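You operate a simulated robot arm through the tools that you are given. There is no shell and no other tool. Be economical: measure what you need, move in short steps, check, and stop when the job is done.

The job below is to be done with a simulated two-armed robot. You get a single attempt, and the scene is never put back.

## Task
Put the cardboard box from the end of the long bench by the fineness meter on the top of the long table. Take the lid off the tall tin and lay it down on the end of the long bench by the fineness meter. Fetch the yellow strap roll from the pump end of the workbench and set it on the slats of the feed table between the side boards. Take the ring from the pump end of the workbench and put it on the shelf under the gear case. Stack the 19 T gear from the pump end of the workbench on top of the 20 T gear. Take the tube from the slats of the feed table between the side boards and put it on the tray board. Put the blue tin on the top of the long table away on the upper shelf at the pump end of the workbench. Any order will do. Set down upright: tube.

Only the result counts: the job must be done as asked and must still hold three seconds after the hand-in. Knocking over, shifting, dropping, spilling or breaking anything else fails it. Lids that push on must go on centred and level and be pressed home; caps that screw on are set level and turned clockwise until they are tight.

## Robot
Two 7-joint arms with two-finger parallel grippers on one trunk, on a base that drives. Base frame: it is fixed to the floor where the robot stands at the start and does not move with it; the origin is under the middle of the robot, x ahead of it, y to its left, z up; the surface under the hand at the start is at about z = 850. Units: mm, rad, N and s.
The left shoulder is at the start at [20, 170, 1178], the right one opposite. With the tool pointing down near the work surface each hand reaches from about 200 to 680 mm from the robot's upright axis, wherever it stands, measured 20 degrees to its own side. Places, roughly: blue tin [-250, 750, 750]; cardboard box [500, 0, 750]; gear [-3750, -3000, 1000]; ring (5x5x3 cm) [-3800, -3400, 900]; shelf under the gear case [-2200, -3800, 300]; slats of the feed table between the side boards [-700, -4500, 500]; strap roll [-4000, -3250, 1000]; tall tin [500, 250, 1000]; top of the long table [-500, 900, 800]; tray board [1250, -500, 750]; tube (5x5x11 cm) [-900, -4500, 600]; upper shelf at the pump end of the workbench [-3900, -3000, 500]. Payload 3.8 kg a hand.
Tool frame (each hand has its own): the origin (TCP) lies between the finger pads and is the grasp point; the fingertips stand 30 mm ahead of it; z points along the fingers, y is the line along which they close. Largest opening 110 mm; finger width 20, thickness 10; the body of the gripper, 48 by 112 mm, starts 55 mm behind the TCP.
Orientation is told as [roll, pitch, yaw] about the base's x, y, z axes, in that order, counted from this pose: with the fingers straight down and closing along the base's y, the tool's x points along the base's -x, its y along +y and its z along -z.

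## Interface
- The arms move only by the tool move_arm. It takes "left_targets", "right_targets" or both (then of equal length, played together; a hand with none holds still); each is a list of rows, each an object of numbers (a shift or turn left out is 0, a gripper value left out holds the last): "tx", "ty", "tz": the shift along the tool's x, y, z in units of 30 mm (1.0 is 30 mm); "wx", "wy", "wz": the turn, a rotation vector about the tool's x, y, z in units of 5 degrees (1.0 is 5 degrees); "grip": the opening, from 0 (shut) to 1 (fully open). In form: [{"tx": .., "ty": .., "tz": .., "wx": .., "wy": .., "wz": .., "grip": ..}, ...]. A call has 1 to 10 rows; each row shifts and turns the commanded pose from where the row before left it, along the tool's axes as they then stand. A call with a number of a shift or a turn outside -1 to 1 is refused whole. A row lasts 0.2 s, in which the tool goes at most 50 mm and 0.15 rad; a call with a longer step from one row to the next is refused whole, and so is a gripper value outside its range. A pose out of reach is approached as far as the arm can. The call stops where the force on the tool passes 40 N (or 10 N more than at its start, if that is more) or the arm is blocked; 0.2 s more then pass. The fingers move at their own pace (about 72 mm/s each) and stop on an object; they squeeze with about 44 N. The grip force told is the motor's: it shows also when the fingers shut on nothing. Time passes only in rows, and 0.2 s behind the last, so rows that do not move let the fingers close. It gives the time, the measured TCP pose, the force on the tool (base axes), the opening and the grip force at its end, in the units of the frame above (readings bear some noise), with the torque about the TCP (base axes, N m) and any sound that the robot's microphone picked up.
- Cameras (640 x 400 px; columns grow to the right, rows downward): "scene" is now at [87.3, 50.2, 1318.8]; the picture's right is [0.62, -0.79, 0.00], its down [-0.54, -0.42, -0.73] and it looks along [0.57, 0.45, -0.68] (base axes); focal length 214 px, centre (320, 200). "left" rides on the left gripper at [72, -17, -103] in its tool frame; the picture's right is [0.23, 0.97, 0.00], its down [-0.76, 0.18, -0.62] and it looks along [-0.61, 0.14, 0.78] (tool axes); focal length 222 px, centre (320, 200). "right" rides on the right gripper at [72, 17, -103] in its tool frame; the picture's right is [-0.23, 0.97, 0.00], its down [-0.76, -0.18, -0.62] and it looks along [-0.61, -0.14, 0.78] (tool axes); focal length 222 px, centre (320, 200). There is no depth. A picture from a camera that has moved, and an enlarged one, comes with that camera's place and axes in the base frame and with its lens.
- capture(camera): a new picture of that camera. It takes no simulated time.
- move_column(by): slides the trunk up (or, below 0, down) by that many mm; the arms and the scene camera ride with it, the base frame stays. It gives what a move gives, with no picture.
- steer(legs): drives the robot by 1 to 6 legs, each [ahead, turn to the left] in mm and rad, along the robot's own axes; the way and the turn of a leg run together, so that a leg with both is an arc; at most 1500 mm and 3.142 rad a leg. The arms and the cameras ride along, it lands a little off, and it stops where it bumps. It gives what a move gives.
- pan_tilt(pan, tilt): turns the head with the scene camera to pan (to the left, within 1.396 rad either way) and tilt (down, from -0.506 to 1.204), counted from straight ahead of the robot. It gives what a move gives.
- inspect(camera, box): a new picture of the part [left, top, right, bottom] of that camera's present view, enlarged. It takes no simulated time.
- sign_off(): hands the job in; it is judged then, once.

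Work in short steps. Places have to be worked out from the pictures, the camera data and where the tool is seen: move nearer, look again, correct. Check each grasp and each placing, and mend what went wrong. You have 196 turns and 172 pictures in all, those below and enlarged ones among them. Open the grippers and draw the arms clear of the work before you hand the job in, unless the task says otherwise.

The tools are called as name(argument=value, ...) on one line, values as JSON. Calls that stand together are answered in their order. move_arm: Moves the arms, as the interface text tells. Its arguments: {"type":"object","properties":{"left_targets":{"type":"array","items":{"type":"object","properties":{"tx":{"type":"number"},"ty":{"type":"number"},"tz":{"type":"number"},"wx":{"type":"number"},"wy":{"type":"number"},"wz":{"type":"number"},"grip":{"type":"number"}}}},"right_targets":{"type":"array","items":{"type":"object","properties":{"tx":{"type":"number"},"ty":{"type":"number"},"tz":{"type":"number"},"wx":{"type":"number"},"wy":{"type":"number"},"wz":{"type":"number"},"grip":{"type":"number"}}}}},"required":[]} The other tools are called the same way: move_column (by) slides the trunk up or down; steer (legs) drives the base; pan_tilt (pan, tilt) turns the head that bears the scene camera; capture (camera) takes a picture; inspect (camera, box) takes an enlarged picture of a part of a camera's view; sign_off () hands the job in.

At the start:

```text
time: 0.0
left_ee_pos: [326.2, 494.5, 1101.7]
left_tcp_rot: [0.0, -0.001, 0.0]
left_wrist_force: [0.2, -0.8, 0.3]
left_moment: [0.01, 0.0, 0.0]
left_gripper_width: 110.1
left_finger_force: 0.0
right_ee_pos: [422.0, 16.3, 1160.0]
right_tcp_rot: [0.0, 0.001, 0.0]
right_wrist_force: [0.8, 0.5, -0.3]
right_moment: [0.02, 0.01, -0.02]
right_gripper_width: 109.9
right_finger_force: 0.0
trunk travel left (down, up): [-275.0, 295.0]
robot x, y, heading: [-0.0, 1.4, -0.002]
head pan, tilt: [0.663, 0.754]
```

scene: 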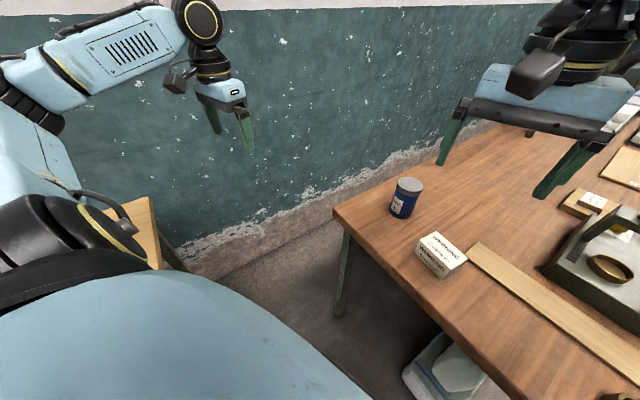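
right: 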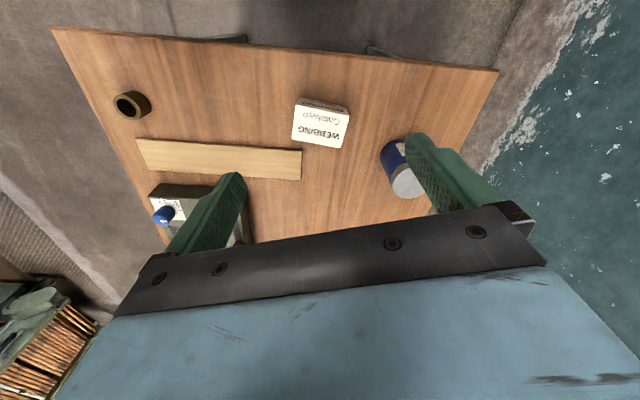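
left: 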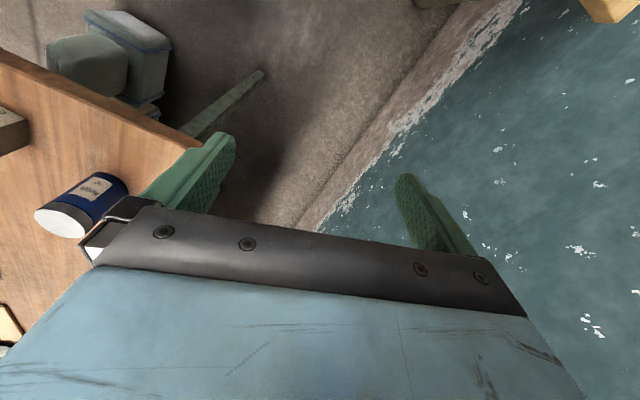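

I see the tall blue tin near [586,119] and the box near [480,-12] on the bench. I look straight ahead and to the left to map the near area.

pan_tilt(pan=0, tilt=0.7)

capture(camera="scene")

pan_tilt(pan=1.39, tilt=0.6)

capture(camera="scene")

pan_tilt(pan=-1.2, tilt=0.3)

capture(camera="scene")

```text
time: 1.0
left_ee_pos: [325.6, 494.9, 1101.2]
left_tcp_rot: [0.0, 0.0, 0.0]
left_wrist_force: [-0.6, -0.3, 0.1]
left_moment: [-0.02, -0.02, 0.01]
left_gripper_width: 109.8
left_finger_force: 0.1
right_ee_pos: [422.3, 16.6, 1158.6]
right_tcp_rot: [-0.001, 0.0, 0.0]
right_wrist_force: [-0.4, -0.2, 0.0]
right_moment: [0.01, 0.0, 0.01]
right_gripper_width: 110.1
right_finger_force: 0.2
trunk travel left (down, up): [-275.0, 295.0]
robot x, y, heading: [0.3, -5.2, 0.003]
head pan, tilt: [0.0, 0.7]
```

```text
168 pictures are left
camera scene: at [107.0, -0.6, 1323.3], right [0.0, -1.0, 0.0], down [-0.64, 0.0, -0.76], along [0.76, 0.0, -0.64], focal length 214 px, centre (320, 200)
```

scene: 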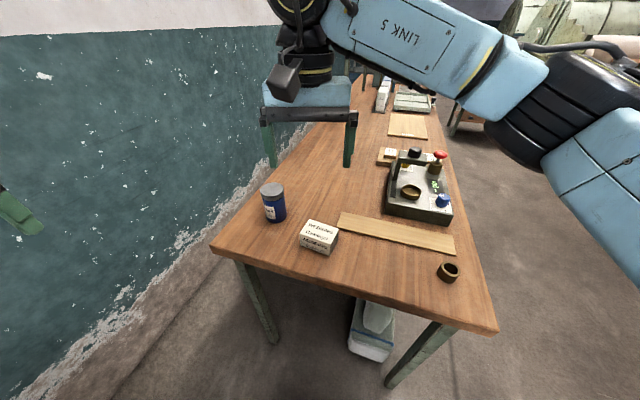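

```text
time: 2.6
left_ee_pos: [325.6, 494.8, 1101.6]
left_tcp_rot: [0.002, 0.0, -0.001]
left_wrist_force: [0.1, 0.1, 0.0]
left_moment: [0.01, 0.0, 0.03]
left_gripper_width: 110.0
left_finger_force: 0.1
right_ee_pos: [421.8, 16.3, 1159.5]
right_tcp_rot: [0.002, -0.001, 0.0]
right_wrist_force: [0.2, -0.5, -0.2]
right_moment: [-0.02, 0.0, 0.02]
right_gripper_width: 110.1
right_finger_force: 0.0
trunk travel left (down, up): [-275.0, 295.0]
robot x, y, heading: [-1.9, -3.1, -0.001]
head pan, tilt: [1.389, 0.6]
```

```text
167 pictures are left
camera scene: at [38.1, 86.2, 1331.9], right [0.98, -0.18, 0.0], down [-0.1, -0.56, -0.83], along [0.15, 0.81, -0.56], focal length 214 px, centre (320, 200)
```

scene: 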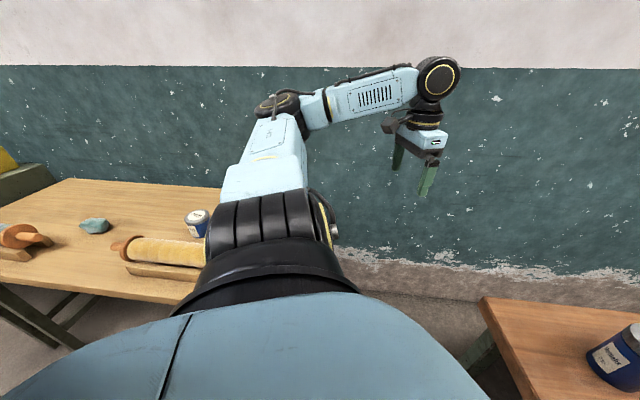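

```text
time: 4.9
left_ee_pos: [325.3, 494.1, 1101.3]
left_tcp_rot: [0.001, 0.002, 0.0]
left_wrist_force: [0.5, 0.3, -0.7]
left_moment: [0.02, 0.02, 0.03]
left_gripper_width: 109.7
left_finger_force: 0.0
right_ee_pos: [421.5, 15.5, 1159.2]
right_tcp_rot: [0.001, -0.001, 0.002]
right_wrist_force: [-0.3, -0.2, -0.9]
right_moment: [0.01, -0.01, 0.01]
right_gripper_width: 110.0
right_finger_force: 0.1
trunk travel left (down, up): [-275.0, 295.0]
robot x, y, heading: [1.5, -0.0, 0.0]
head pan, tilt: [-1.201, 0.3]
```

```text
166 pictures are left
camera scene: at [55.9, -87.7, 1359.4], right [-0.93, -0.36, 0.0], down [-0.11, 0.28, -0.96], along [0.35, -0.89, -0.3], focal length 214 px, centre (320, 200)
```

scene: 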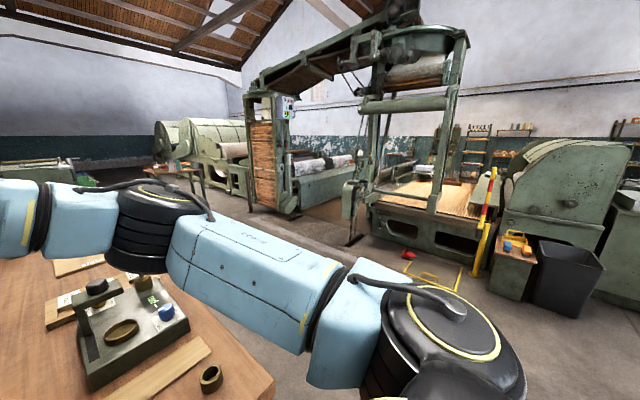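

The tray board is the pale board further along the bench. Now I'll look at the tin and box closely before acting.

pan_tilt(pan=0.1, tilt=0.75)

inspect(camera="scene", box=[220, 120, 540, 320])

```text
time: 6.4
left_ee_pos: [326.0, 495.5, 1102.1]
left_tcp_rot: [0.001, 0.0, 0.0]
left_wrist_force: [-0.2, 0.6, -0.1]
left_moment: [0.02, 0.0, 0.01]
left_gripper_width: 109.8
left_finger_force: 0.0
right_ee_pos: [421.4, 16.1, 1159.4]
right_tcp_rot: [0.0, 0.001, 0.0]
right_wrist_force: [-0.4, 0.5, -0.2]
right_moment: [0.01, -0.03, -0.01]
right_gripper_width: 109.7
right_finger_force: 0.0
trunk travel left (down, up): [-275.0, 295.0]
robot x, y, heading: [2.0, 0.1, -0.002]
head pan, tilt: [0.099, 0.75]
```

```text
2.00 times, centred on (380, 220) of scene
camera zoom: at [104.6, 7.5, 1319.1], right [0.1, -1.0, 0.0], down [-0.68, -0.07, -0.73], along [0.73, 0.07, -0.68], focal length 429 px, centre (200, 160)
```

zoom: 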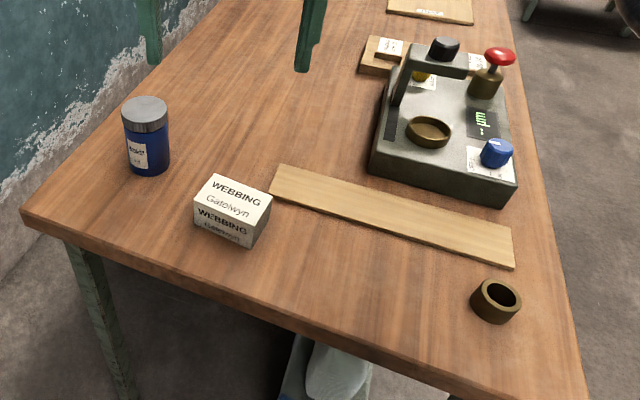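

The tin stands at about [588,135], its lid spanning z≈930–960. I'll hold the body with the left hand from its left side (near-horizontal), so I first reorient the left hand in place.

move_arm(left_targets=[{"wx": 0.679, "wy": 0.679, "wz": -0.97}, {"wx": 0.679, "wy": 0.679, "wz": -0.97}, {"wx": 0.679, "wy": 0.679, "wz": -0.97}, {"wx": 0.679, "wy": 0.679, "wz": -0.97}, {"wx": 0.679, "wy": 0.679, "wz": -0.97}, {"wx": 0.679, "wy": 0.679, "wz": -0.97}, {"wx": 0.679, "wy": 0.679, "wz": -0.97}, {"wx": 0.679, "wy": 0.679, "wz": -0.97}])

move_arm(left_targets=[{"wx": 0.679, "wy": 0.679, "wz": -0.97}, {"wx": 0.679, "wy": 0.679, "wz": -0.97}, {"wx": 0.679, "wy": 0.679, "wz": -0.97}, {"wx": 0.679, "wy": 0.679, "wz": -0.97}, {"wx": 0.679, "wy": 0.679, "wz": -0.97}, {"wx": 0.679, "wy": 0.679, "wz": -0.97}, {"wx": 0.679, "wy": 0.679, "wz": -0.97}, {"wx": 0.679, "wy": 0.679, "wz": -0.97}])

capture(camera="left")

```text
time: 8.2
left_ee_pos: [326.3, 494.7, 1101.5]
left_tcp_rot: [-0.315, 0.591, 0.609]
left_wrist_force: [-0.1, 0.2, 0.4]
left_moment: [-0.01, -0.02, 0.04]
left_gripper_width: 109.9
left_finger_force: 0.1
right_ee_pos: [421.5, 16.7, 1159.2]
right_tcp_rot: [0.0, 0.001, 0.0]
right_wrist_force: [-0.4, 0.2, 0.7]
right_moment: [0.0, 0.0, -0.01]
right_gripper_width: 110.0
right_finger_force: 0.1
trunk travel left (down, up): [-275.0, 295.0]
robot x, y, heading: [-2.0, -1.0, -0.0]
head pan, tilt: [0.099, 0.75]
```

```text
time: 10.0
left_ee_pos: [325.6, 494.1, 1102.3]
left_tcp_rot: [0.004, 1.225, 1.576]
left_wrist_force: [0.0, 0.9, -1.3]
left_moment: [-0.03, 0.01, -0.01]
left_gripper_width: 110.0
left_finger_force: 0.0
right_ee_pos: [420.6, 16.9, 1158.6]
right_tcp_rot: [-0.001, -0.001, 0.001]
right_wrist_force: [-0.4, -0.4, 1.0]
right_moment: [0.01, 0.02, 0.02]
right_gripper_width: 110.0
right_finger_force: 0.1
trunk travel left (down, up): [-275.0, 295.0]
robot x, y, heading: [-1.6, 0.5, 0.005]
head pan, tilt: [0.099, 0.75]
```

```text
164 pictures are left
camera left: at [342.1, 569.3, 1204.6], right [-0.97, -0.08, 0.21], down [-0.18, 0.84, -0.5], along [-0.14, -0.53, -0.84], focal length 222 px, centre (320, 200)
```

left: 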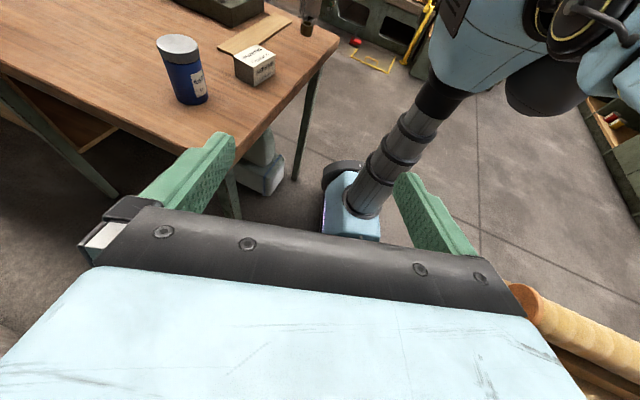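

The left hand is now near-horizontal with its camera up; triangulating again puts the tin at about [583,139]. I move to a pre-grasp 150 mm short of it.

move_arm(left_targets=[{"tx": -0.271, "ty": -0.963, "tz": 0.922}, {"tx": -0.271, "ty": -0.963, "tz": 0.922}, {"tx": -0.271, "ty": -0.963, "tz": 0.922}, {"tx": -0.271, "ty": -0.963, "tz": 0.922}, {"tx": -0.271, "ty": -0.963, "tz": 0.922}, {"tx": -0.271, "ty": -0.963, "tz": 0.922}, {"tx": -0.271, "ty": -0.963, "tz": 0.922}, {"tx": -0.271, "ty": -0.963, "tz": 0.922}, {"tx": -0.271, "ty": -0.963, "tz": 0.922}])

capture(camera="left")

capture(camera="scene")

```text
time: 12.0
left_ee_pos: [374.3, 289.6, 1052.3]
left_tcp_rot: [-0.001, 1.211, 1.574]
left_wrist_force: [0.0, -0.5, 0.6]
left_moment: [0.03, 0.0, -0.01]
left_gripper_width: 110.0
left_finger_force: 0.1
left hand out of reach, approached as far as the arm can: row 2, 3, 4, 5, 6, 7, 8, 9
right_ee_pos: [421.5, 15.9, 1158.0]
right_tcp_rot: [-0.001, 0.001, 0.0]
right_wrist_force: [-1.1, 0.2, 0.2]
right_moment: [-0.02, 0.0, -0.01]
right_gripper_width: 110.1
right_finger_force: 0.2
trunk travel left (down, up): [-275.0, 295.0]
robot x, y, heading: [3.4, 0.4, 0.001]
head pan, tilt: [0.099, 0.75]
```

```text
163 pictures are left
camera left: at [390.2, 363.7, 1156.5], right [-0.97, -0.08, 0.21], down [-0.18, 0.85, -0.49], along [-0.14, -0.52, -0.84], focal length 222 px, centre (320, 200)
```

left: 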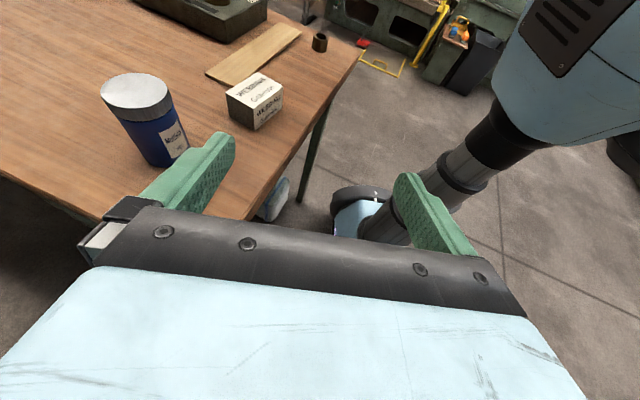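

```text
162 pictures are left
camera scene: at [104.7, 7.4, 1319.0], right [0.1, -1.0, 0.0], down [-0.68, -0.07, -0.73], along [0.73, 0.07, -0.68], focal length 214 px, centre (320, 200)
```

scene: 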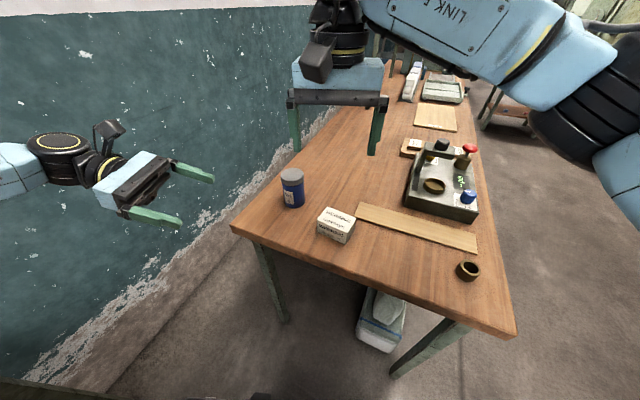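

The pure sideways reach is too far; pointing diagonally (ahead-right) keeps the wrist nearer. I yaw the left hand 45° more about the vertical.

move_arm(left_targets=[{"wx": 0.94, "wz": -0.342}, {"wx": 0.94, "wz": -0.342}, {"wx": 0.94, "wz": -0.342}, {"wx": 0.94, "wz": -0.342}, {"wx": 0.94, "wz": -0.342}, {"wx": 0.94, "wz": -0.342}, {"wx": 0.94, "wz": -0.342}, {"wx": 0.94, "wz": -0.342}, {"wx": 0.94, "wz": -0.342}])

capture(camera="left")

```text
time: 14.0
left_ee_pos: [372.6, 289.7, 1051.7]
left_tcp_rot: [0.004, 1.224, 2.362]
left_wrist_force: [0.6, 0.3, -0.1]
left_moment: [-0.01, 0.05, 0.02]
left_gripper_width: 109.9
left_finger_force: 0.1
right_ee_pos: [421.8, 16.7, 1159.3]
right_tcp_rot: [0.0, -0.001, 0.001]
right_wrist_force: [-1.0, -0.1, 0.1]
right_moment: [0.01, 0.02, -0.01]
right_gripper_width: 109.7
right_finger_force: 0.0
trunk travel left (down, up): [-275.0, 295.0]
robot x, y, heading: [-0.2, -0.7, 0.002]
head pan, tilt: [0.099, 0.75]
```

```text
161 pictures are left
camera left: at [333.2, 355.4, 1155.4], right [-0.63, -0.74, 0.21], down [-0.72, 0.47, -0.5], along [0.27, -0.47, -0.84], focal length 222 px, centre (320, 200)
```

left: 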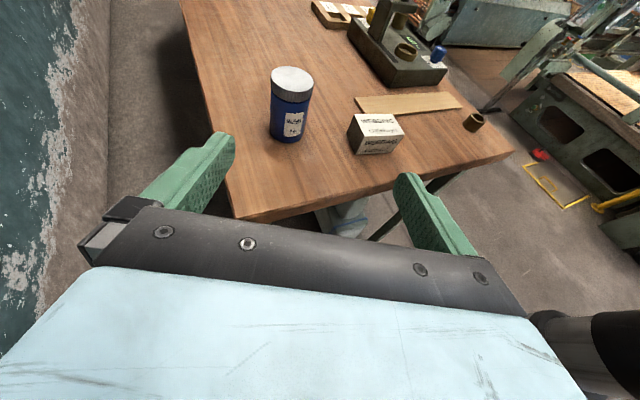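

Now it tracks. The tin reads at about [580,142]; I go to a pre-grasp 130 mm short of it.

move_arm(left_targets=[{"tx": -0.354, "ty": -0.232, "tz": 0.894}, {"tx": -0.354, "ty": -0.232, "tz": 0.894}, {"tx": -0.354, "ty": -0.232, "tz": 0.894}, {"tx": -0.354, "ty": -0.232, "tz": 0.894}, {"tx": -0.354, "ty": -0.232, "tz": 0.894}, {"tx": -0.354, "ty": -0.232, "tz": 0.894}])

capture(camera="left")

capture(camera="scene")

```text
time: 15.4
left_ee_pos: [490.8, 228.1, 939.6]
left_tcp_rot: [0.006, 1.221, 2.36]
left_wrist_force: [0.6, 0.5, 0.3]
left_moment: [-0.01, 0.0, 0.01]
left_gripper_width: 109.8
left_finger_force: 0.1
left hand out of reach, approached as far as the arm can: row 2
right_ee_pos: [421.9, 17.4, 1158.6]
right_tcp_rot: [0.0, 0.0, -0.001]
right_wrist_force: [0.3, 1.0, 0.0]
right_moment: [0.03, 0.02, 0.03]
right_gripper_width: 109.9
right_finger_force: 0.1
trunk travel left (down, up): [-275.0, 295.0]
robot x, y, heading: [0.4, 1.9, 0.0]
head pan, tilt: [0.099, 0.75]
```

```text
160 pictures are left
camera left: at [452.1, 294.7, 1042.6], right [-0.63, -0.74, 0.21], down [-0.72, 0.47, -0.5], along [0.27, -0.47, -0.84], focal length 222 px, centre (320, 200)
```

left: 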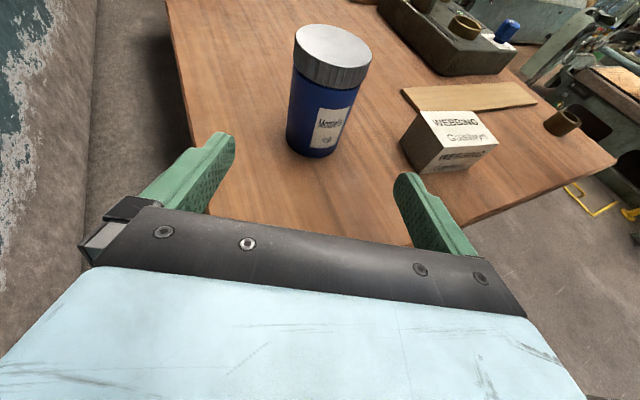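

```text
159 pictures are left
camera scene: at [104.9, 7.3, 1319.0], right [0.1, -1.0, 0.0], down [-0.68, -0.07, -0.73], along [0.73, 0.07, -0.68], focal length 214 px, centre (320, 200)
```

scene: 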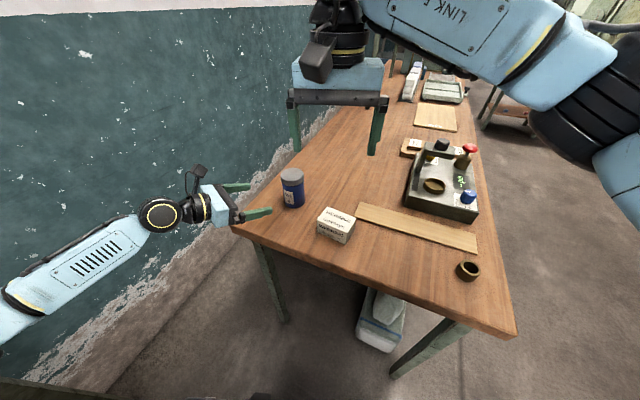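

The tin is centred between the left fingers at about [578,140]. I advance 132 mm along the fingers.

move_arm(left_targets=[{"tz": 0.883, "tx": -0.01}, {"tz": 0.883, "tx": -0.01}, {"tz": 0.883, "tx": -0.01}, {"tz": 0.883, "tx": -0.01}, {"tz": 0.883, "tx": -0.01}])

capture(camera="left")

inspect(camera="scene", box=[180, 120, 380, 245])

```text
time: 16.6
left_ee_pos: [578.4, 138.7, 894.1]
left_tcp_rot: [0.003, 1.22, 2.36]
left_wrist_force: [-0.1, -0.2, 0.2]
left_moment: [0.01, -0.01, -0.03]
left_gripper_width: 110.1
left_finger_force: 0.1
right_ee_pos: [421.7, 17.4, 1159.8]
right_tcp_rot: [0.0, 0.0, -0.001]
right_wrist_force: [0.6, -0.2, 1.2]
right_moment: [0.04, 0.03, -0.03]
right_gripper_width: 110.0
right_finger_force: 0.0
trunk travel left (down, up): [-275.0, 295.0]
robot x, y, heading: [-1.7, 2.0, 0.003]
head pan, tilt: [0.099, 0.75]
```

```text
158 pictures are left
camera left: at [539.7, 204.8, 996.9], right [-0.63, -0.74, 0.21], down [-0.72, 0.47, -0.5], along [0.27, -0.47, -0.84], focal length 222 px, centre (320, 200)
```

left: 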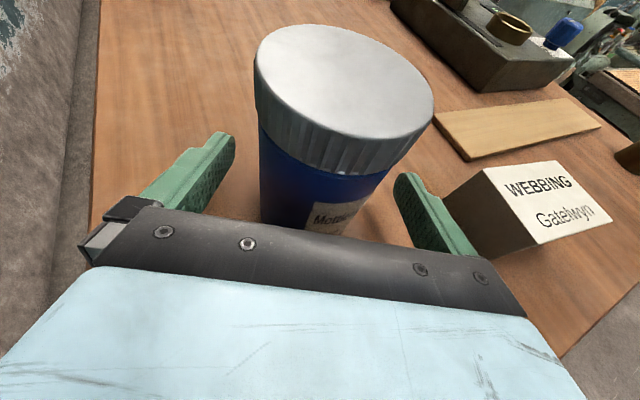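

```text
3.20 times, centred on (280, 182) of scene
camera zoom: at [104.9, 7.0, 1319.0], right [0.1, -1.0, 0.0], down [-0.68, -0.07, -0.73], along [0.73, 0.07, -0.68], focal length 686 px, centre (448, 256)
```

zoom: 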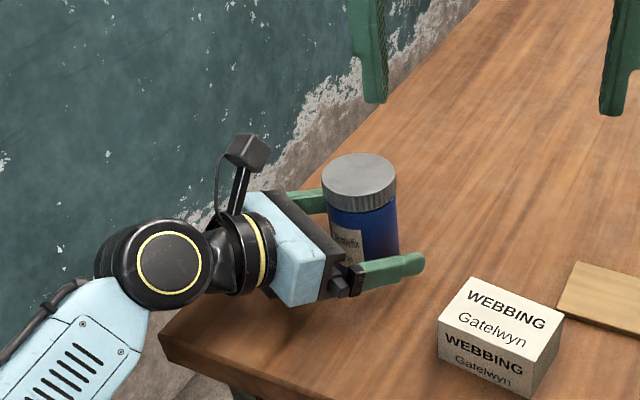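

The tin is between the left fingers, below its lid. I close the left gripper and, meanwhile, lift nothing; then I'll bring the right hand over the lid.

move_arm(left_targets=[{"grip": 0}, {"grip": 0}, {"grip": 0}, {"grip": 0}], right_targets=[{"wz": 1}, {"wz": 1}, {"wz": 1}, {"wz": 1}])

capture(camera="left")

```text
time: 17.6
left_ee_pos: [577.7, 139.3, 893.5]
left_tcp_rot: [0.005, 1.224, 2.359]
left_wrist_force: [0.3, -0.2, 0.2]
left_moment: [0.01, -0.07, 0.0]
left_gripper_width: 61.7
left_finger_force: 43.6
right_ee_pos: [420.0, 16.4, 1159.6]
right_tcp_rot: [0.002, 0.0, -0.351]
right_wrist_force: [0.2, 0.0, -0.3]
right_moment: [0.0, -0.01, 0.03]
right_gripper_width: 110.1
right_finger_force: 0.1
trunk travel left (down, up): [-275.0, 295.0]
robot x, y, heading: [2.4, 3.6, -0.0]
head pan, tilt: [0.099, 0.75]
```

```text
156 pictures are left
camera left: at [539.1, 205.4, 997.1], right [-0.63, -0.74, 0.21], down [-0.72, 0.47, -0.5], along [0.27, -0.47, -0.84], focal length 222 px, centre (320, 200)
```

left: 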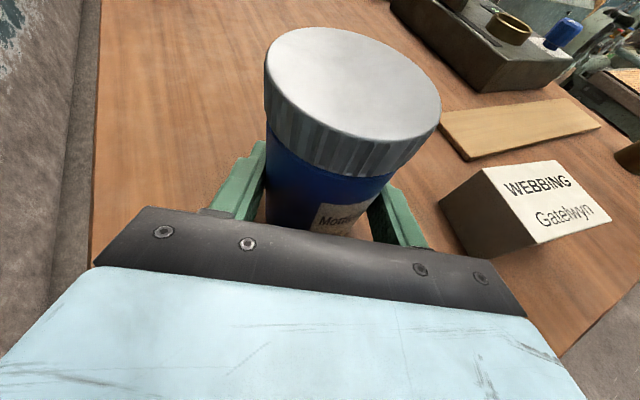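

Left holds the tin (62 mm, 44 N). I move the right hand to over the lid at z≈1060.

move_arm(right_targets=[{"tx": -0.611, "ty": 0.956, "tz": 0.55}, {"tx": -0.611, "ty": 0.956, "tz": 0.55}, {"tx": -0.611, "ty": 0.956, "tz": 0.55}, {"tx": -0.611, "ty": 0.956, "tz": 0.55}, {"tx": -0.611, "ty": 0.956, "tz": 0.55}, {"tx": -0.611, "ty": 0.956, "tz": 0.55}])

capture(camera="right")

capture(camera="scene")

```text
time: 19.0
left_ee_pos: [578.4, 139.9, 894.3]
left_tcp_rot: [0.006, 1.223, 2.358]
left_wrist_force: [0.8, -0.2, -0.4]
left_moment: [0.03, -0.1, 0.0]
left_gripper_width: 61.8
left_finger_force: 43.5
right_ee_pos: [536.9, 91.1, 1073.1]
right_tcp_rot: [0.0, 0.0, -0.348]
right_wrist_force: [0.3, 0.9, -0.2]
right_moment: [0.0, -0.04, 0.03]
right_gripper_width: 110.0
right_finger_force: 0.0
right hand out of reach, approached as far as the arm can: row 5, 6
trunk travel left (down, up): [-275.0, 295.0]
robot x, y, heading: [-1.5, 2.5, -0.0]
head pan, tilt: [0.099, 0.75]
```

```text
155 pictures are left
camera right: at [473.9, 132.8, 1176.7], right [0.55, 0.84, 0.0], down [0.66, -0.43, 0.62], along [0.52, -0.34, -0.78], focal length 222 px, centre (320, 200)
```

right: 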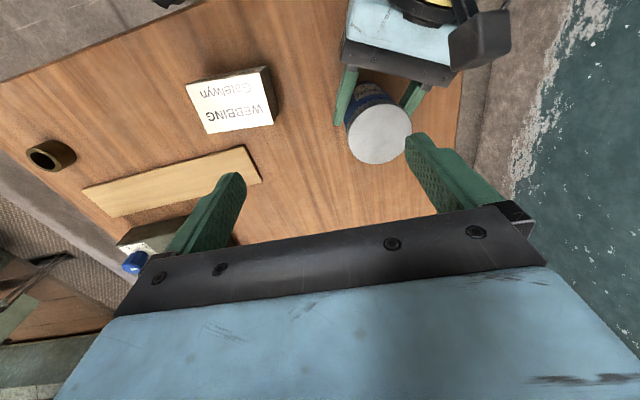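

```text
154 pictures are left
camera scene: at [104.9, 7.2, 1319.0], right [0.1, -1.0, 0.0], down [-0.68, -0.07, -0.73], along [0.73, 0.07, -0.68], focal length 214 px, centre (320, 200)
```

scene: 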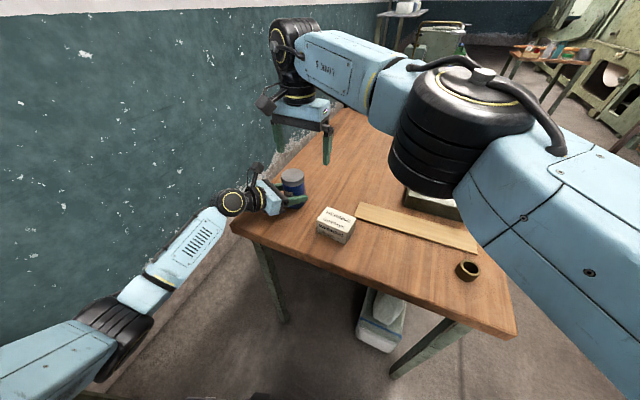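

The right hand cannot reach that far over. With the tin firmly held I'll lift it a little and bring it inward to about [500,80] in the air; the right hand rises clear first.

move_arm(right_targets=[{"tx": 0.517, "ty": -0.383, "tz": -0.783}, {"tx": 0.517, "ty": -0.383, "tz": -0.783}])

move_arm(left_targets=[{"tx": 0.94, "tz": -0.342}, {"tx": 0.194, "ty": 0.825, "tz": -0.196}, {"tx": 0.194, "ty": 0.825, "tz": -0.196}, {"tx": 0.194, "ty": 0.825, "tz": -0.196}, {"tx": 0.194, "ty": 0.825, "tz": -0.196}])

capture(camera="right")

capture(camera="left")

```text
time: 19.6
left_ee_pos: [579.2, 139.6, 893.3]
left_tcp_rot: [0.004, 1.222, 2.359]
left_wrist_force: [-2.0, -0.8, 2.1]
left_moment: [0.04, -0.03, -0.02]
left_gripper_width: 61.6
left_finger_force: 44.1
right_ee_pos: [499.1, 81.3, 1120.7]
right_tcp_rot: [0.001, -0.001, -0.35]
right_wrist_force: [-0.6, 0.2, 0.9]
right_moment: [0.0, 0.0, 0.0]
right_gripper_width: 110.1
right_finger_force: 0.1
trunk travel left (down, up): [-275.0, 295.0]
robot x, y, heading: [0.8, 1.1, 0.0]
head pan, tilt: [0.099, 0.75]
```

```text
time: 20.8
left_ee_pos: [499.3, 79.6, 951.3]
left_tcp_rot: [0.002, 1.222, 2.36]
left_wrist_force: [-0.1, -0.2, -1.5]
left_moment: [0.01, 0.02, -0.01]
left_gripper_width: 61.7
left_finger_force: 44.1
right_ee_pos: [499.6, 82.2, 1119.0]
right_tcp_rot: [0.0, 0.001, -0.349]
right_wrist_force: [-0.1, 0.0, -0.3]
right_moment: [0.0, -0.01, 0.01]
right_gripper_width: 109.9
right_finger_force: 0.2
trunk travel left (down, up): [-275.0, 295.0]
robot x, y, heading: [1.5, 1.1, -0.002]
head pan, tilt: [0.099, 0.75]
```

```text
153 pictures are left
camera right: at [436.7, 122.1, 1223.2], right [0.55, 0.84, 0.0], down [0.65, -0.43, 0.62], along [0.52, -0.34, -0.78], focal length 222 px, centre (320, 200)
```

right: 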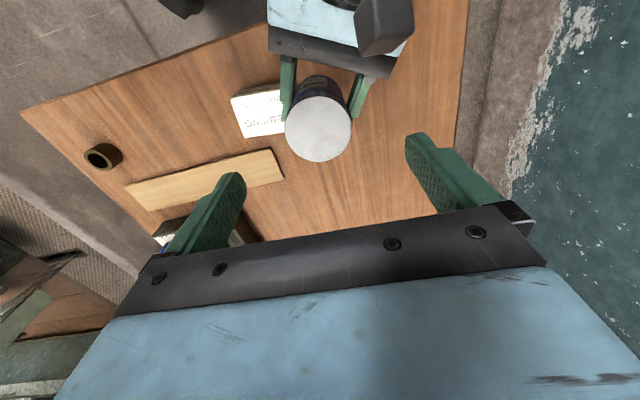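

```text
152 pictures are left
camera left: at [459.6, 146.5, 1055.3], right [-0.63, -0.74, 0.21], down [-0.72, 0.47, -0.5], along [0.27, -0.47, -0.84], focal length 222 px, centre (320, 200)
```

left: 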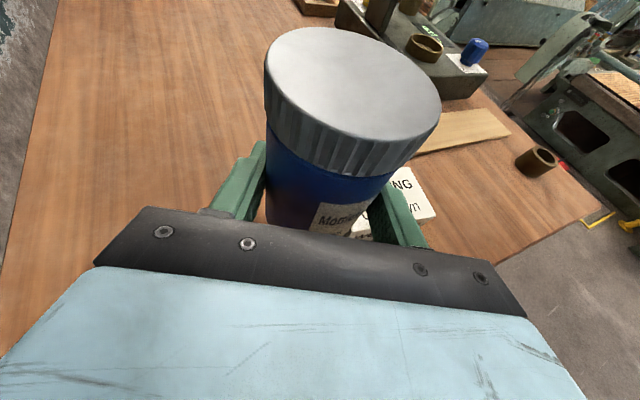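

The lid centre is at about [503,78], top z≈1008. I lower the right hand around it to TCP z≈1012.

move_arm(right_targets=[{"tx": -0.033, "ty": -0.02, "tz": 0.892}, {"tx": -0.033, "ty": -0.02, "tz": 0.892}, {"tx": -0.033, "ty": -0.02, "tz": 0.892}, {"tx": -0.033, "ty": -0.02, "tz": 0.892}])

capture(camera="right")

capture(camera="left")

```text
time: 21.8
left_ee_pos: [499.6, 81.6, 951.5]
left_tcp_rot: [0.003, 1.221, 2.359]
left_wrist_force: [-0.3, -0.4, -1.1]
left_moment: [0.04, 0.05, -0.01]
left_gripper_width: 61.7
left_finger_force: 44.0
right_ee_pos: [502.7, 75.5, 1012.7]
right_tcp_rot: [0.0, -0.001, -0.349]
right_wrist_force: [0.7, 0.2, -1.5]
right_moment: [0.02, -0.02, -0.02]
right_gripper_width: 110.1
right_finger_force: 0.0
trunk travel left (down, up): [-275.0, 295.0]
robot x, y, heading: [-0.4, -3.3, -0.0]
head pan, tilt: [0.099, 0.75]
```

```text
151 pictures are left
camera right: at [439.8, 117.7, 1116.2], right [0.55, 0.84, 0.0], down [0.66, -0.43, 0.62], along [0.52, -0.34, -0.78], focal length 222 px, centre (320, 200)
```

right: 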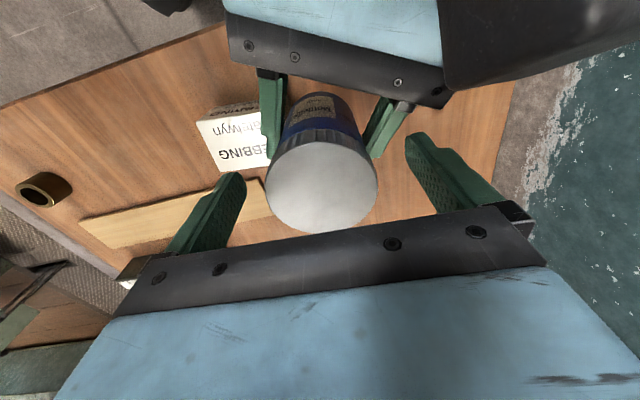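

```text
150 pictures are left
camera left: at [460.1, 146.7, 1055.0], right [-0.63, -0.74, 0.21], down [-0.72, 0.47, -0.5], along [0.27, -0.47, -0.84], focal length 222 px, centre (320, 200)
```

left: 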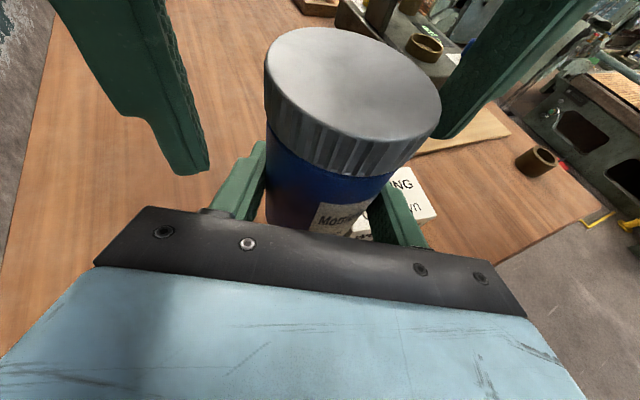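

The right fingers straddle the lid evenly; I close them on it.

move_arm(right_targets=[{"grip": 0}, {"grip": 0}, {"grip": 0}, {"grip": 0}])

capture(camera="right")

```text
time: 22.8
left_ee_pos: [498.9, 81.6, 951.9]
left_tcp_rot: [0.001, 1.224, 2.359]
left_wrist_force: [-1.1, -1.7, -0.6]
left_moment: [0.15, -0.06, 0.08]
left_gripper_width: 61.5
left_finger_force: 44.0
right_ee_pos: [502.5, 77.1, 1013.4]
right_tcp_rot: [0.0, -0.001, -0.35]
right_wrist_force: [-0.4, 1.3, -0.2]
right_moment: [-0.08, 0.07, -0.12]
right_gripper_width: 63.7
right_finger_force: 44.4
trunk travel left (down, up): [-275.0, 295.0]
robot x, y, heading: [-0.3, 3.7, -0.003]
head pan, tilt: [0.099, 0.75]
```

```text
149 pictures are left
camera right: at [439.8, 117.6, 1116.7], right [0.55, 0.84, 0.0], down [0.65, -0.43, 0.62], along [0.52, -0.34, -0.78], focal length 222 px, centre (320, 200)
```

right: 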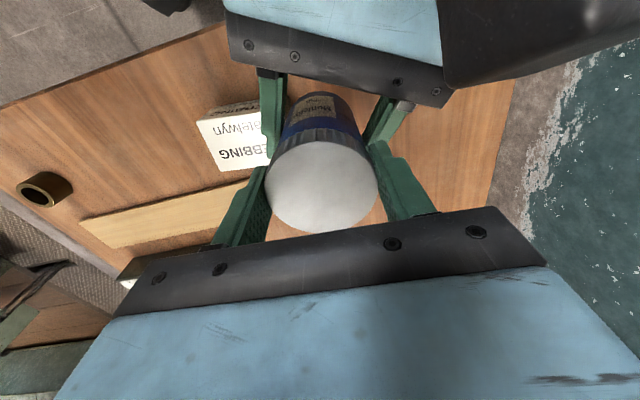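

Lid gripped (64 mm). I pull straight up.

move_arm(right_targets=[{"tz": -0.3}, {"tz": -0.3}, {"tz": -0.5}, {"tz": -1}, {"tz": -1}])

capture(camera="left")

```text
time: 23.7
left_ee_pos: [500.3, 80.7, 961.3]
left_tcp_rot: [-0.018, 1.246, 2.339]
left_wrist_force: [-1.3, -0.8, 1.9]
left_moment: [-0.02, -0.05, -0.01]
left_gripper_width: 60.5
left_finger_force: 44.1
right_ee_pos: [501.7, 76.6, 1049.0]
right_tcp_rot: [-0.005, 0.008, -0.348]
right_wrist_force: [0.6, 0.6, -2.8]
right_moment: [0.06, -0.06, 0.01]
right_gripper_width: 63.7
right_finger_force: 43.9
trunk travel left (down, up): [-275.0, 295.0]
robot x, y, heading: [3.5, -2.5, -0.002]
head pan, tilt: [0.099, 0.75]
stopped in row 4 (left hand): the force on the tool passed its limit at 48 N (the readings are from after the stop); the commanded pose is now the measured one
```

```text
148 pictures are left
camera left: at [458.4, 147.1, 1062.5], right [-0.64, -0.74, 0.21], down [-0.71, 0.46, -0.52], along [0.29, -0.48, -0.83], focal length 222 px, centre (320, 200)
```

left: 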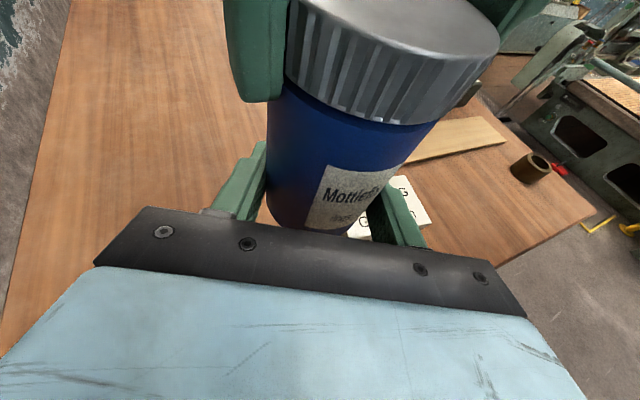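

The tin slipped in the left fingers instead of the lid coming off — it may be a screw lid (ribbed rim). I test a counter-clockwise twist of the right hand.

move_arm(right_targets=[{"wz": -1}, {"wz": -1}, {"wz": -1}, {"wz": -1}, {"wz": -1}, {"wz": -1}])

capture(camera="left")

capture(camera="right")

```text
time: 25.1
left_ee_pos: [500.8, 82.2, 960.5]
left_tcp_rot: [-0.022, 1.246, 2.34]
left_wrist_force: [3.7, 7.4, 0.4]
left_moment: [0.14, 0.02, 0.26]
left_gripper_width: 60.5
left_finger_force: 43.9
right_ee_pos: [502.5, 75.1, 1048.6]
right_tcp_rot: [-0.005, 0.01, 0.176]
right_wrist_force: [-3.9, -7.6, -2.4]
right_moment: [-0.84, 0.27, -0.2]
right_gripper_width: 63.9
right_finger_force: 43.2
trunk travel left (down, up): [-275.0, 295.0]
robot x, y, heading: [-1.5, -1.1, 0.001]
head pan, tilt: [0.099, 0.75]
```

```text
147 pictures are left
camera left: at [458.9, 148.1, 1062.4], right [-0.63, -0.74, 0.21], down [-0.71, 0.46, -0.52], along [0.29, -0.48, -0.83], focal length 222 px, centre (320, 200)
```

left: 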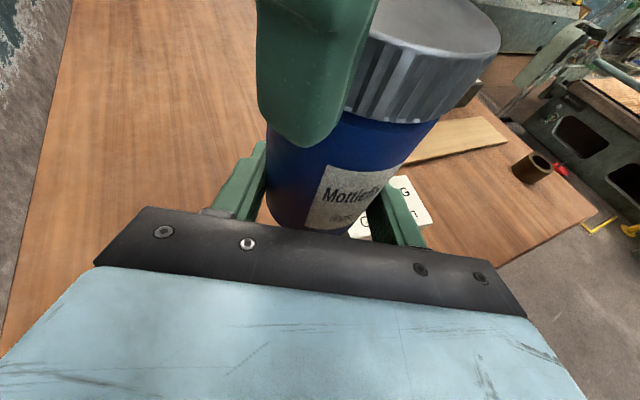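

```text
146 pictures are left
camera right: at [428.3, 80.7, 1154.3], right [0.05, 1.0, -0.01], down [0.79, -0.04, 0.62], along [0.62, -0.04, -0.79], focal length 222 px, centre (320, 200)
```

right: 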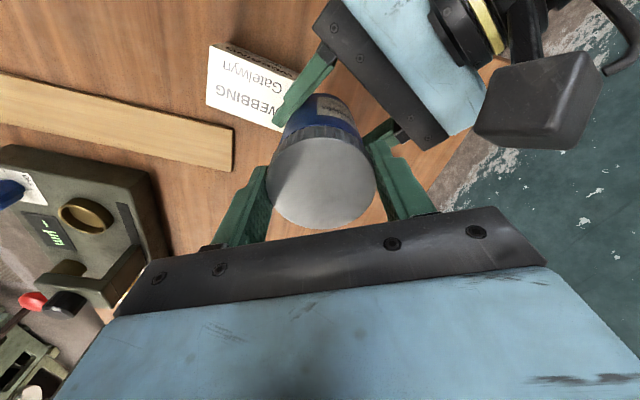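

The lid turned easily while the body stayed still, so it may unscrew. I continue turning with a slight upward creep.

move_arm(right_targets=[{"wz": -1, "tz": -0.02}, {"wz": -1, "tz": -0.02}, {"wz": -1, "tz": -0.02}, {"wz": -1, "tz": -0.02}, {"wz": -1, "tz": -0.02}, {"wz": -1, "tz": -0.02}, {"wz": -1, "tz": -0.02}, {"wz": -1, "tz": -0.02}, {"wz": -1, "tz": -0.02}, {"wz": -1, "tz": -0.02}])

capture(camera="left")

inspect(camera="scene", box=[200, 100, 400, 225])

```text
time: 27.3
left_ee_pos: [501.3, 83.2, 964.0]
left_tcp_rot: [-0.026, 1.254, 2.336]
left_wrist_force: [-9.2, 20.5, 21.9]
left_moment: [-0.68, -0.61, 0.05]
left_gripper_width: 60.5
left_finger_force: 44.0
right_ee_pos: [503.3, 75.1, 1053.5]
right_tcp_rot: [-0.002, 0.012, 0.917]
right_wrist_force: [9.1, -21.5, -22.9]
right_moment: [-1.41, -0.27, -0.02]
right_gripper_width: 64.0
right_finger_force: 44.1
right hand out of reach, approached as far as the arm can: row 10
trunk travel left (down, up): [-275.0, 295.0]
robot x, y, heading: [0.3, 2.4, -0.002]
head pan, tilt: [0.099, 0.75]
```

```text
145 pictures are left
camera left: at [458.5, 148.4, 1064.2], right [-0.64, -0.74, 0.21], down [-0.71, 0.46, -0.53], along [0.3, -0.48, -0.82], focal length 222 px, centre (320, 200)
```

left: 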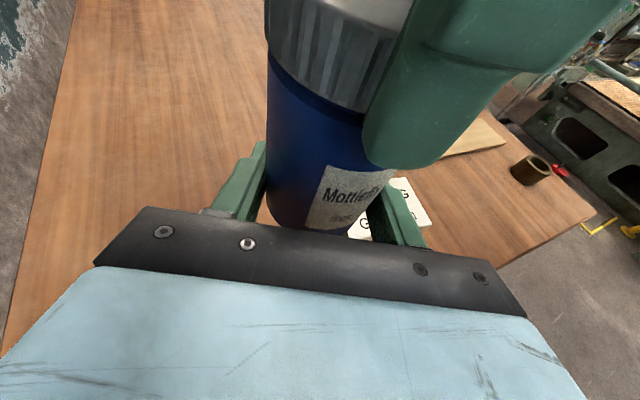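

```text
3.20 times, centred on (300, 162) of scene
camera zoom: at [104.7, 7.6, 1319.0], right [0.1, -1.0, 0.0], down [-0.68, -0.07, -0.73], along [0.73, 0.07, -0.68], focal length 686 px, centre (384, 320)
```

zoom: 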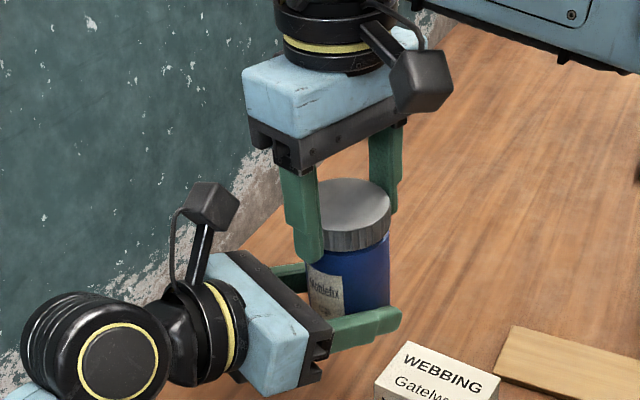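

The lid turns freely relative to the body. I regrip: open, rotate back about 100°, close, and twist again, watching the lid's height.

move_arm(right_targets=[{"grip": 0.85}, {"grip": 0.85}, {"wz": 1}, {"wz": 1}, {"wz": 1}, {"wz": 1}, {"wz": 1}, {"wz": 1}, {"wz": 1}, {"wz": 1}])

move_arm(right_targets=[{"wz": 1}, {"wz": 1}, {"wz": 1}, {"wz": 1}, {"wz": 1}, {"wz": 1}, {"wz": 1}, {"wz": 1}, {"wz": 1}, {"wz": 1}])

capture(camera="left")

inspect(camera="scene", box=[200, 100, 400, 225])

```text
time: 29.5
left_ee_pos: [500.8, 81.0, 960.9]
left_tcp_rot: [-0.021, 1.246, 2.339]
left_wrist_force: [-0.2, -0.4, -1.2]
left_moment: [0.0, 0.01, 0.01]
left_gripper_width: 60.7
left_finger_force: 44.0
right_ee_pos: [503.6, 77.1, 1055.7]
right_tcp_rot: [-0.002, 0.008, 0.217]
right_wrist_force: [0.0, -0.7, 0.7]
right_moment: [-0.01, -0.01, -0.03]
right_gripper_width: 93.7
right_finger_force: 0.0
trunk travel left (down, up): [-275.0, 295.0]
robot x, y, heading: [-1.3, 1.8, -0.002]
head pan, tilt: [0.099, 0.75]
```

```text
time: 31.7
left_ee_pos: [501.1, 81.1, 959.6]
left_tcp_rot: [-0.021, 1.246, 2.339]
left_wrist_force: [-0.2, 0.2, -1.3]
left_moment: [0.02, -0.01, 0.01]
left_gripper_width: 60.5
left_finger_force: 44.7
right_ee_pos: [501.5, 76.8, 1056.5]
right_tcp_rot: [-0.008, 0.005, -0.652]
right_wrist_force: [0.1, 0.0, 0.3]
right_moment: [-0.01, 0.0, -0.01]
right_gripper_width: 93.4
right_finger_force: 0.0
trunk travel left (down, up): [-275.0, 295.0]
robot x, y, heading: [0.5, -0.6, -0.002]
head pan, tilt: [0.099, 0.75]
```

```text
143 pictures are left
camera left: at [458.6, 147.3, 1062.4], right [-0.64, -0.74, 0.21], down [-0.71, 0.46, -0.52], along [0.29, -0.48, -0.83], focal length 222 px, centre (320, 200)
```

left: 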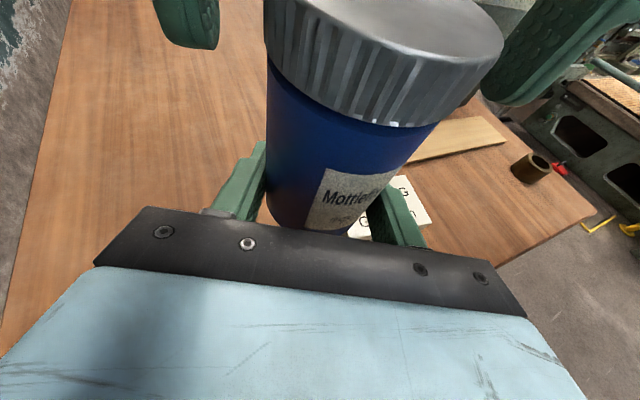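

```text
3.20 times, centred on (300, 162) of scene
camera zoom: at [104.7, 7.5, 1319.0], right [0.1, -1.0, 0.0], down [-0.68, -0.07, -0.73], along [0.73, 0.07, -0.68], focal length 686 px, centre (384, 320)
```

zoom: 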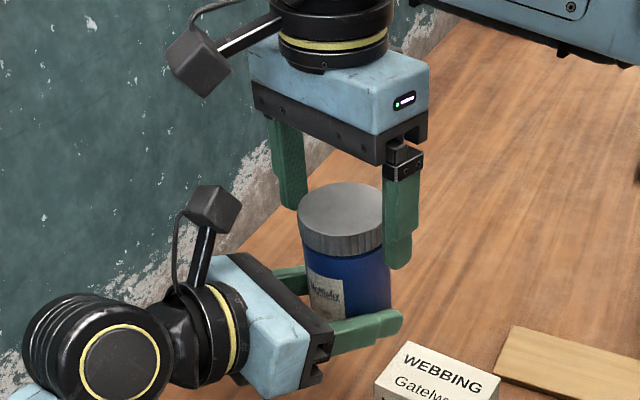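

No clear rise seen yet. I lower 10 mm, regrip and twist another ~85° without upward creep, reading the vertical force.

move_arm(right_targets=[{"tz": 0.34, "grip": 0.85}, {"grip": 0}, {"grip": 0}, {"grip": 0}, {"wz": -1}, {"wz": -1}, {"wz": -1}, {"wz": -1}, {"wz": -1}, {"wz": -1}])

move_arm(right_targets=[{"wz": -1}, {"wz": -1}, {"wz": -1}, {"wz": -1}, {"wz": -1}, {"wz": -1}, {"wz": -1}, {"wz": -1}, {"wz": -1}, {"wz": -1}])

inspect(camera="scene", box=[240, 120, 360, 195])

```text
time: 33.9
left_ee_pos: [499.3, 79.9, 961.1]
left_tcp_rot: [-0.026, 1.246, 2.334]
left_wrist_force: [-4.1, -6.0, -2.1]
left_moment: [1.35, -0.36, 0.0]
left_gripper_width: 60.7
left_finger_force: 44.2
right_ee_pos: [501.5, 75.2, 1046.5]
right_tcp_rot: [-0.006, 0.008, -0.128]
right_wrist_force: [3.7, 5.3, 0.5]
right_moment: [-0.84, 0.02, -0.01]
right_gripper_width: 63.5
right_finger_force: 43.6
trunk travel left (down, up): [-275.0, 295.0]
robot x, y, heading: [0.9, -1.2, -0.002]
head pan, tilt: [0.099, 0.75]
```

```text
time: 36.1
left_ee_pos: [500.0, 82.0, 961.1]
left_tcp_rot: [-0.02, 1.247, 2.342]
left_wrist_force: [0.4, 16.9, -1.8]
left_moment: [0.27, 0.21, 0.62]
left_gripper_width: 60.6
left_finger_force: 43.7
right_ee_pos: [503.0, 74.2, 1045.6]
right_tcp_rot: [-0.001, 0.01, 0.741]
right_wrist_force: [-1.1, -16.7, 0.4]
right_moment: [-1.64, -0.13, -0.56]
right_gripper_width: 64.0
right_finger_force: 44.1
trunk travel left (down, up): [-275.0, 295.0]
robot x, y, heading: [-0.6, -3.1, 0.001]
head pan, tilt: [0.099, 0.75]
```

```text
5.33 times, centred on (300, 158) of scene
camera zoom: at [104.7, 7.5, 1319.0], right [0.1, -1.0, 0.0], down [-0.68, -0.07, -0.73], along [0.73, 0.07, -0.68], focal length 1144 px, centre (427, 427)
```

zoom: 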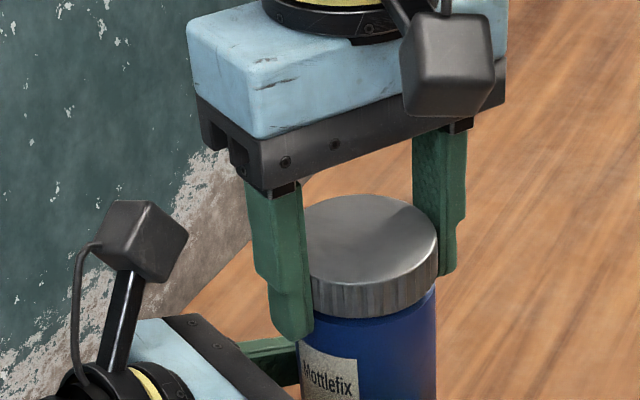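

No axial change after ~150° of turning. I'll keep unscrewing for further cycles before judging it a push lid.

move_arm(right_targets=[{"grip": 0.8}, {"grip": 0.8}, {"wz": 1}, {"wz": 1}, {"wz": 1}, {"wz": 1}, {"wz": 1}, {"wz": 1}, {"wz": 1}, {"wz": 1}])

move_arm(right_targets=[{"wz": 1}, {"wz": 1}, {"wz": 1}, {"wz": 1}, {"wz": 1}, {"wz": 1}, {"wz": 1}, {"wz": 1}, {"wz": 1}, {"wz": 1}])

move_arm(right_targets=[{"grip": 0}, {"grip": 0}, {"grip": 0}, {"wz": -1}, {"wz": -1}, {"wz": -1}, {"wz": -1}, {"wz": -1}, {"wz": -1}, {"wz": -1}])

move_arm(right_targets=[{"wz": -1}, {"wz": -1}, {"wz": -1}, {"wz": -1}, {"wz": -1}, {"wz": -1}, {"wz": -1}, {"wz": -1}, {"wz": -1}, {"wz": -1}])

inspect(camera="scene", box=[240, 120, 360, 195])

```text
time: 38.3
left_ee_pos: [499.9, 81.5, 960.6]
left_tcp_rot: [-0.021, 1.246, 2.338]
left_wrist_force: [-0.1, -0.8, -1.0]
left_moment: [0.02, 0.0, -0.02]
left_gripper_width: 60.5
left_finger_force: 44.0
right_ee_pos: [501.8, 76.0, 1045.6]
right_tcp_rot: [-0.004, 0.008, 0.044]
right_wrist_force: [0.0, -0.7, -0.5]
right_moment: [-0.01, 0.01, 0.0]
right_gripper_width: 88.1
right_finger_force: 0.0
trunk travel left (down, up): [-275.0, 295.0]
robot x, y, heading: [2.7, -0.1, -0.006]
head pan, tilt: [0.099, 0.75]
```

```text
time: 40.5
left_ee_pos: [500.5, 79.9, 960.2]
left_tcp_rot: [-0.021, 1.247, 2.338]
left_wrist_force: [1.1, -0.6, -1.6]
left_moment: [0.01, -0.02, 0.0]
left_gripper_width: 60.4
left_finger_force: 44.1
right_ee_pos: [503.2, 76.6, 1046.2]
right_tcp_rot: [-0.009, 0.002, -0.831]
right_wrist_force: [-0.4, 0.0, -0.2]
right_moment: [0.01, 0.0, -0.02]
right_gripper_width: 88.0
right_finger_force: 0.0
trunk travel left (down, up): [-275.0, 295.0]
robot x, y, heading: [0.8, 1.4, 0.003]
head pan, tilt: [0.099, 0.75]
```

```text
time: 42.7
left_ee_pos: [500.1, 80.8, 960.7]
left_tcp_rot: [-0.025, 1.245, 2.334]
left_wrist_force: [-15.3, -4.6, -3.3]
left_moment: [0.84, -0.81, -0.08]
left_gripper_width: 60.4
left_finger_force: 43.5
right_ee_pos: [502.5, 75.9, 1045.8]
right_tcp_rot: [-0.004, 0.006, -0.213]
right_wrist_force: [15.8, 5.2, 2.5]
right_moment: [-0.35, -0.53, 0.01]
right_gripper_width: 63.4
right_finger_force: 44.3
trunk travel left (down, up): [-275.0, 295.0]
robot x, y, heading: [1.2, 1.3, 0.001]
head pan, tilt: [0.099, 0.75]
```

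```text
time: 44.9
left_ee_pos: [501.7, 83.6, 960.1]
left_tcp_rot: [-0.024, 1.247, 2.343]
left_wrist_force: [12.5, 15.3, -9.1]
left_moment: [-0.01, 0.58, 1.2]
left_gripper_width: 60.4
left_finger_force: 44.1
right_ee_pos: [501.7, 75.6, 1045.9]
right_tcp_rot: [0.002, 0.014, 0.655]
right_wrist_force: [-11.1, -15.6, 7.2]
right_moment: [-1.36, 0.45, -1.12]
right_gripper_width: 63.3
right_finger_force: 44.0
trunk travel left (down, up): [-275.0, 295.0]
robot x, y, heading: [-1.2, 2.7, -0.001]
head pan, tilt: [0.099, 0.75]
```

```text
5.33 times, centred on (300, 158) of scene
camera zoom: at [104.7, 7.6, 1319.0], right [0.1, -1.0, 0.0], down [-0.68, -0.07, -0.73], along [0.73, 0.07, -0.68], focal length 1144 px, centre (427, 427)
```

zoom: 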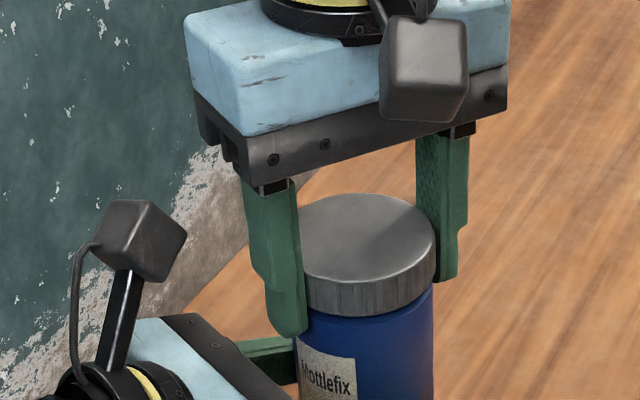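

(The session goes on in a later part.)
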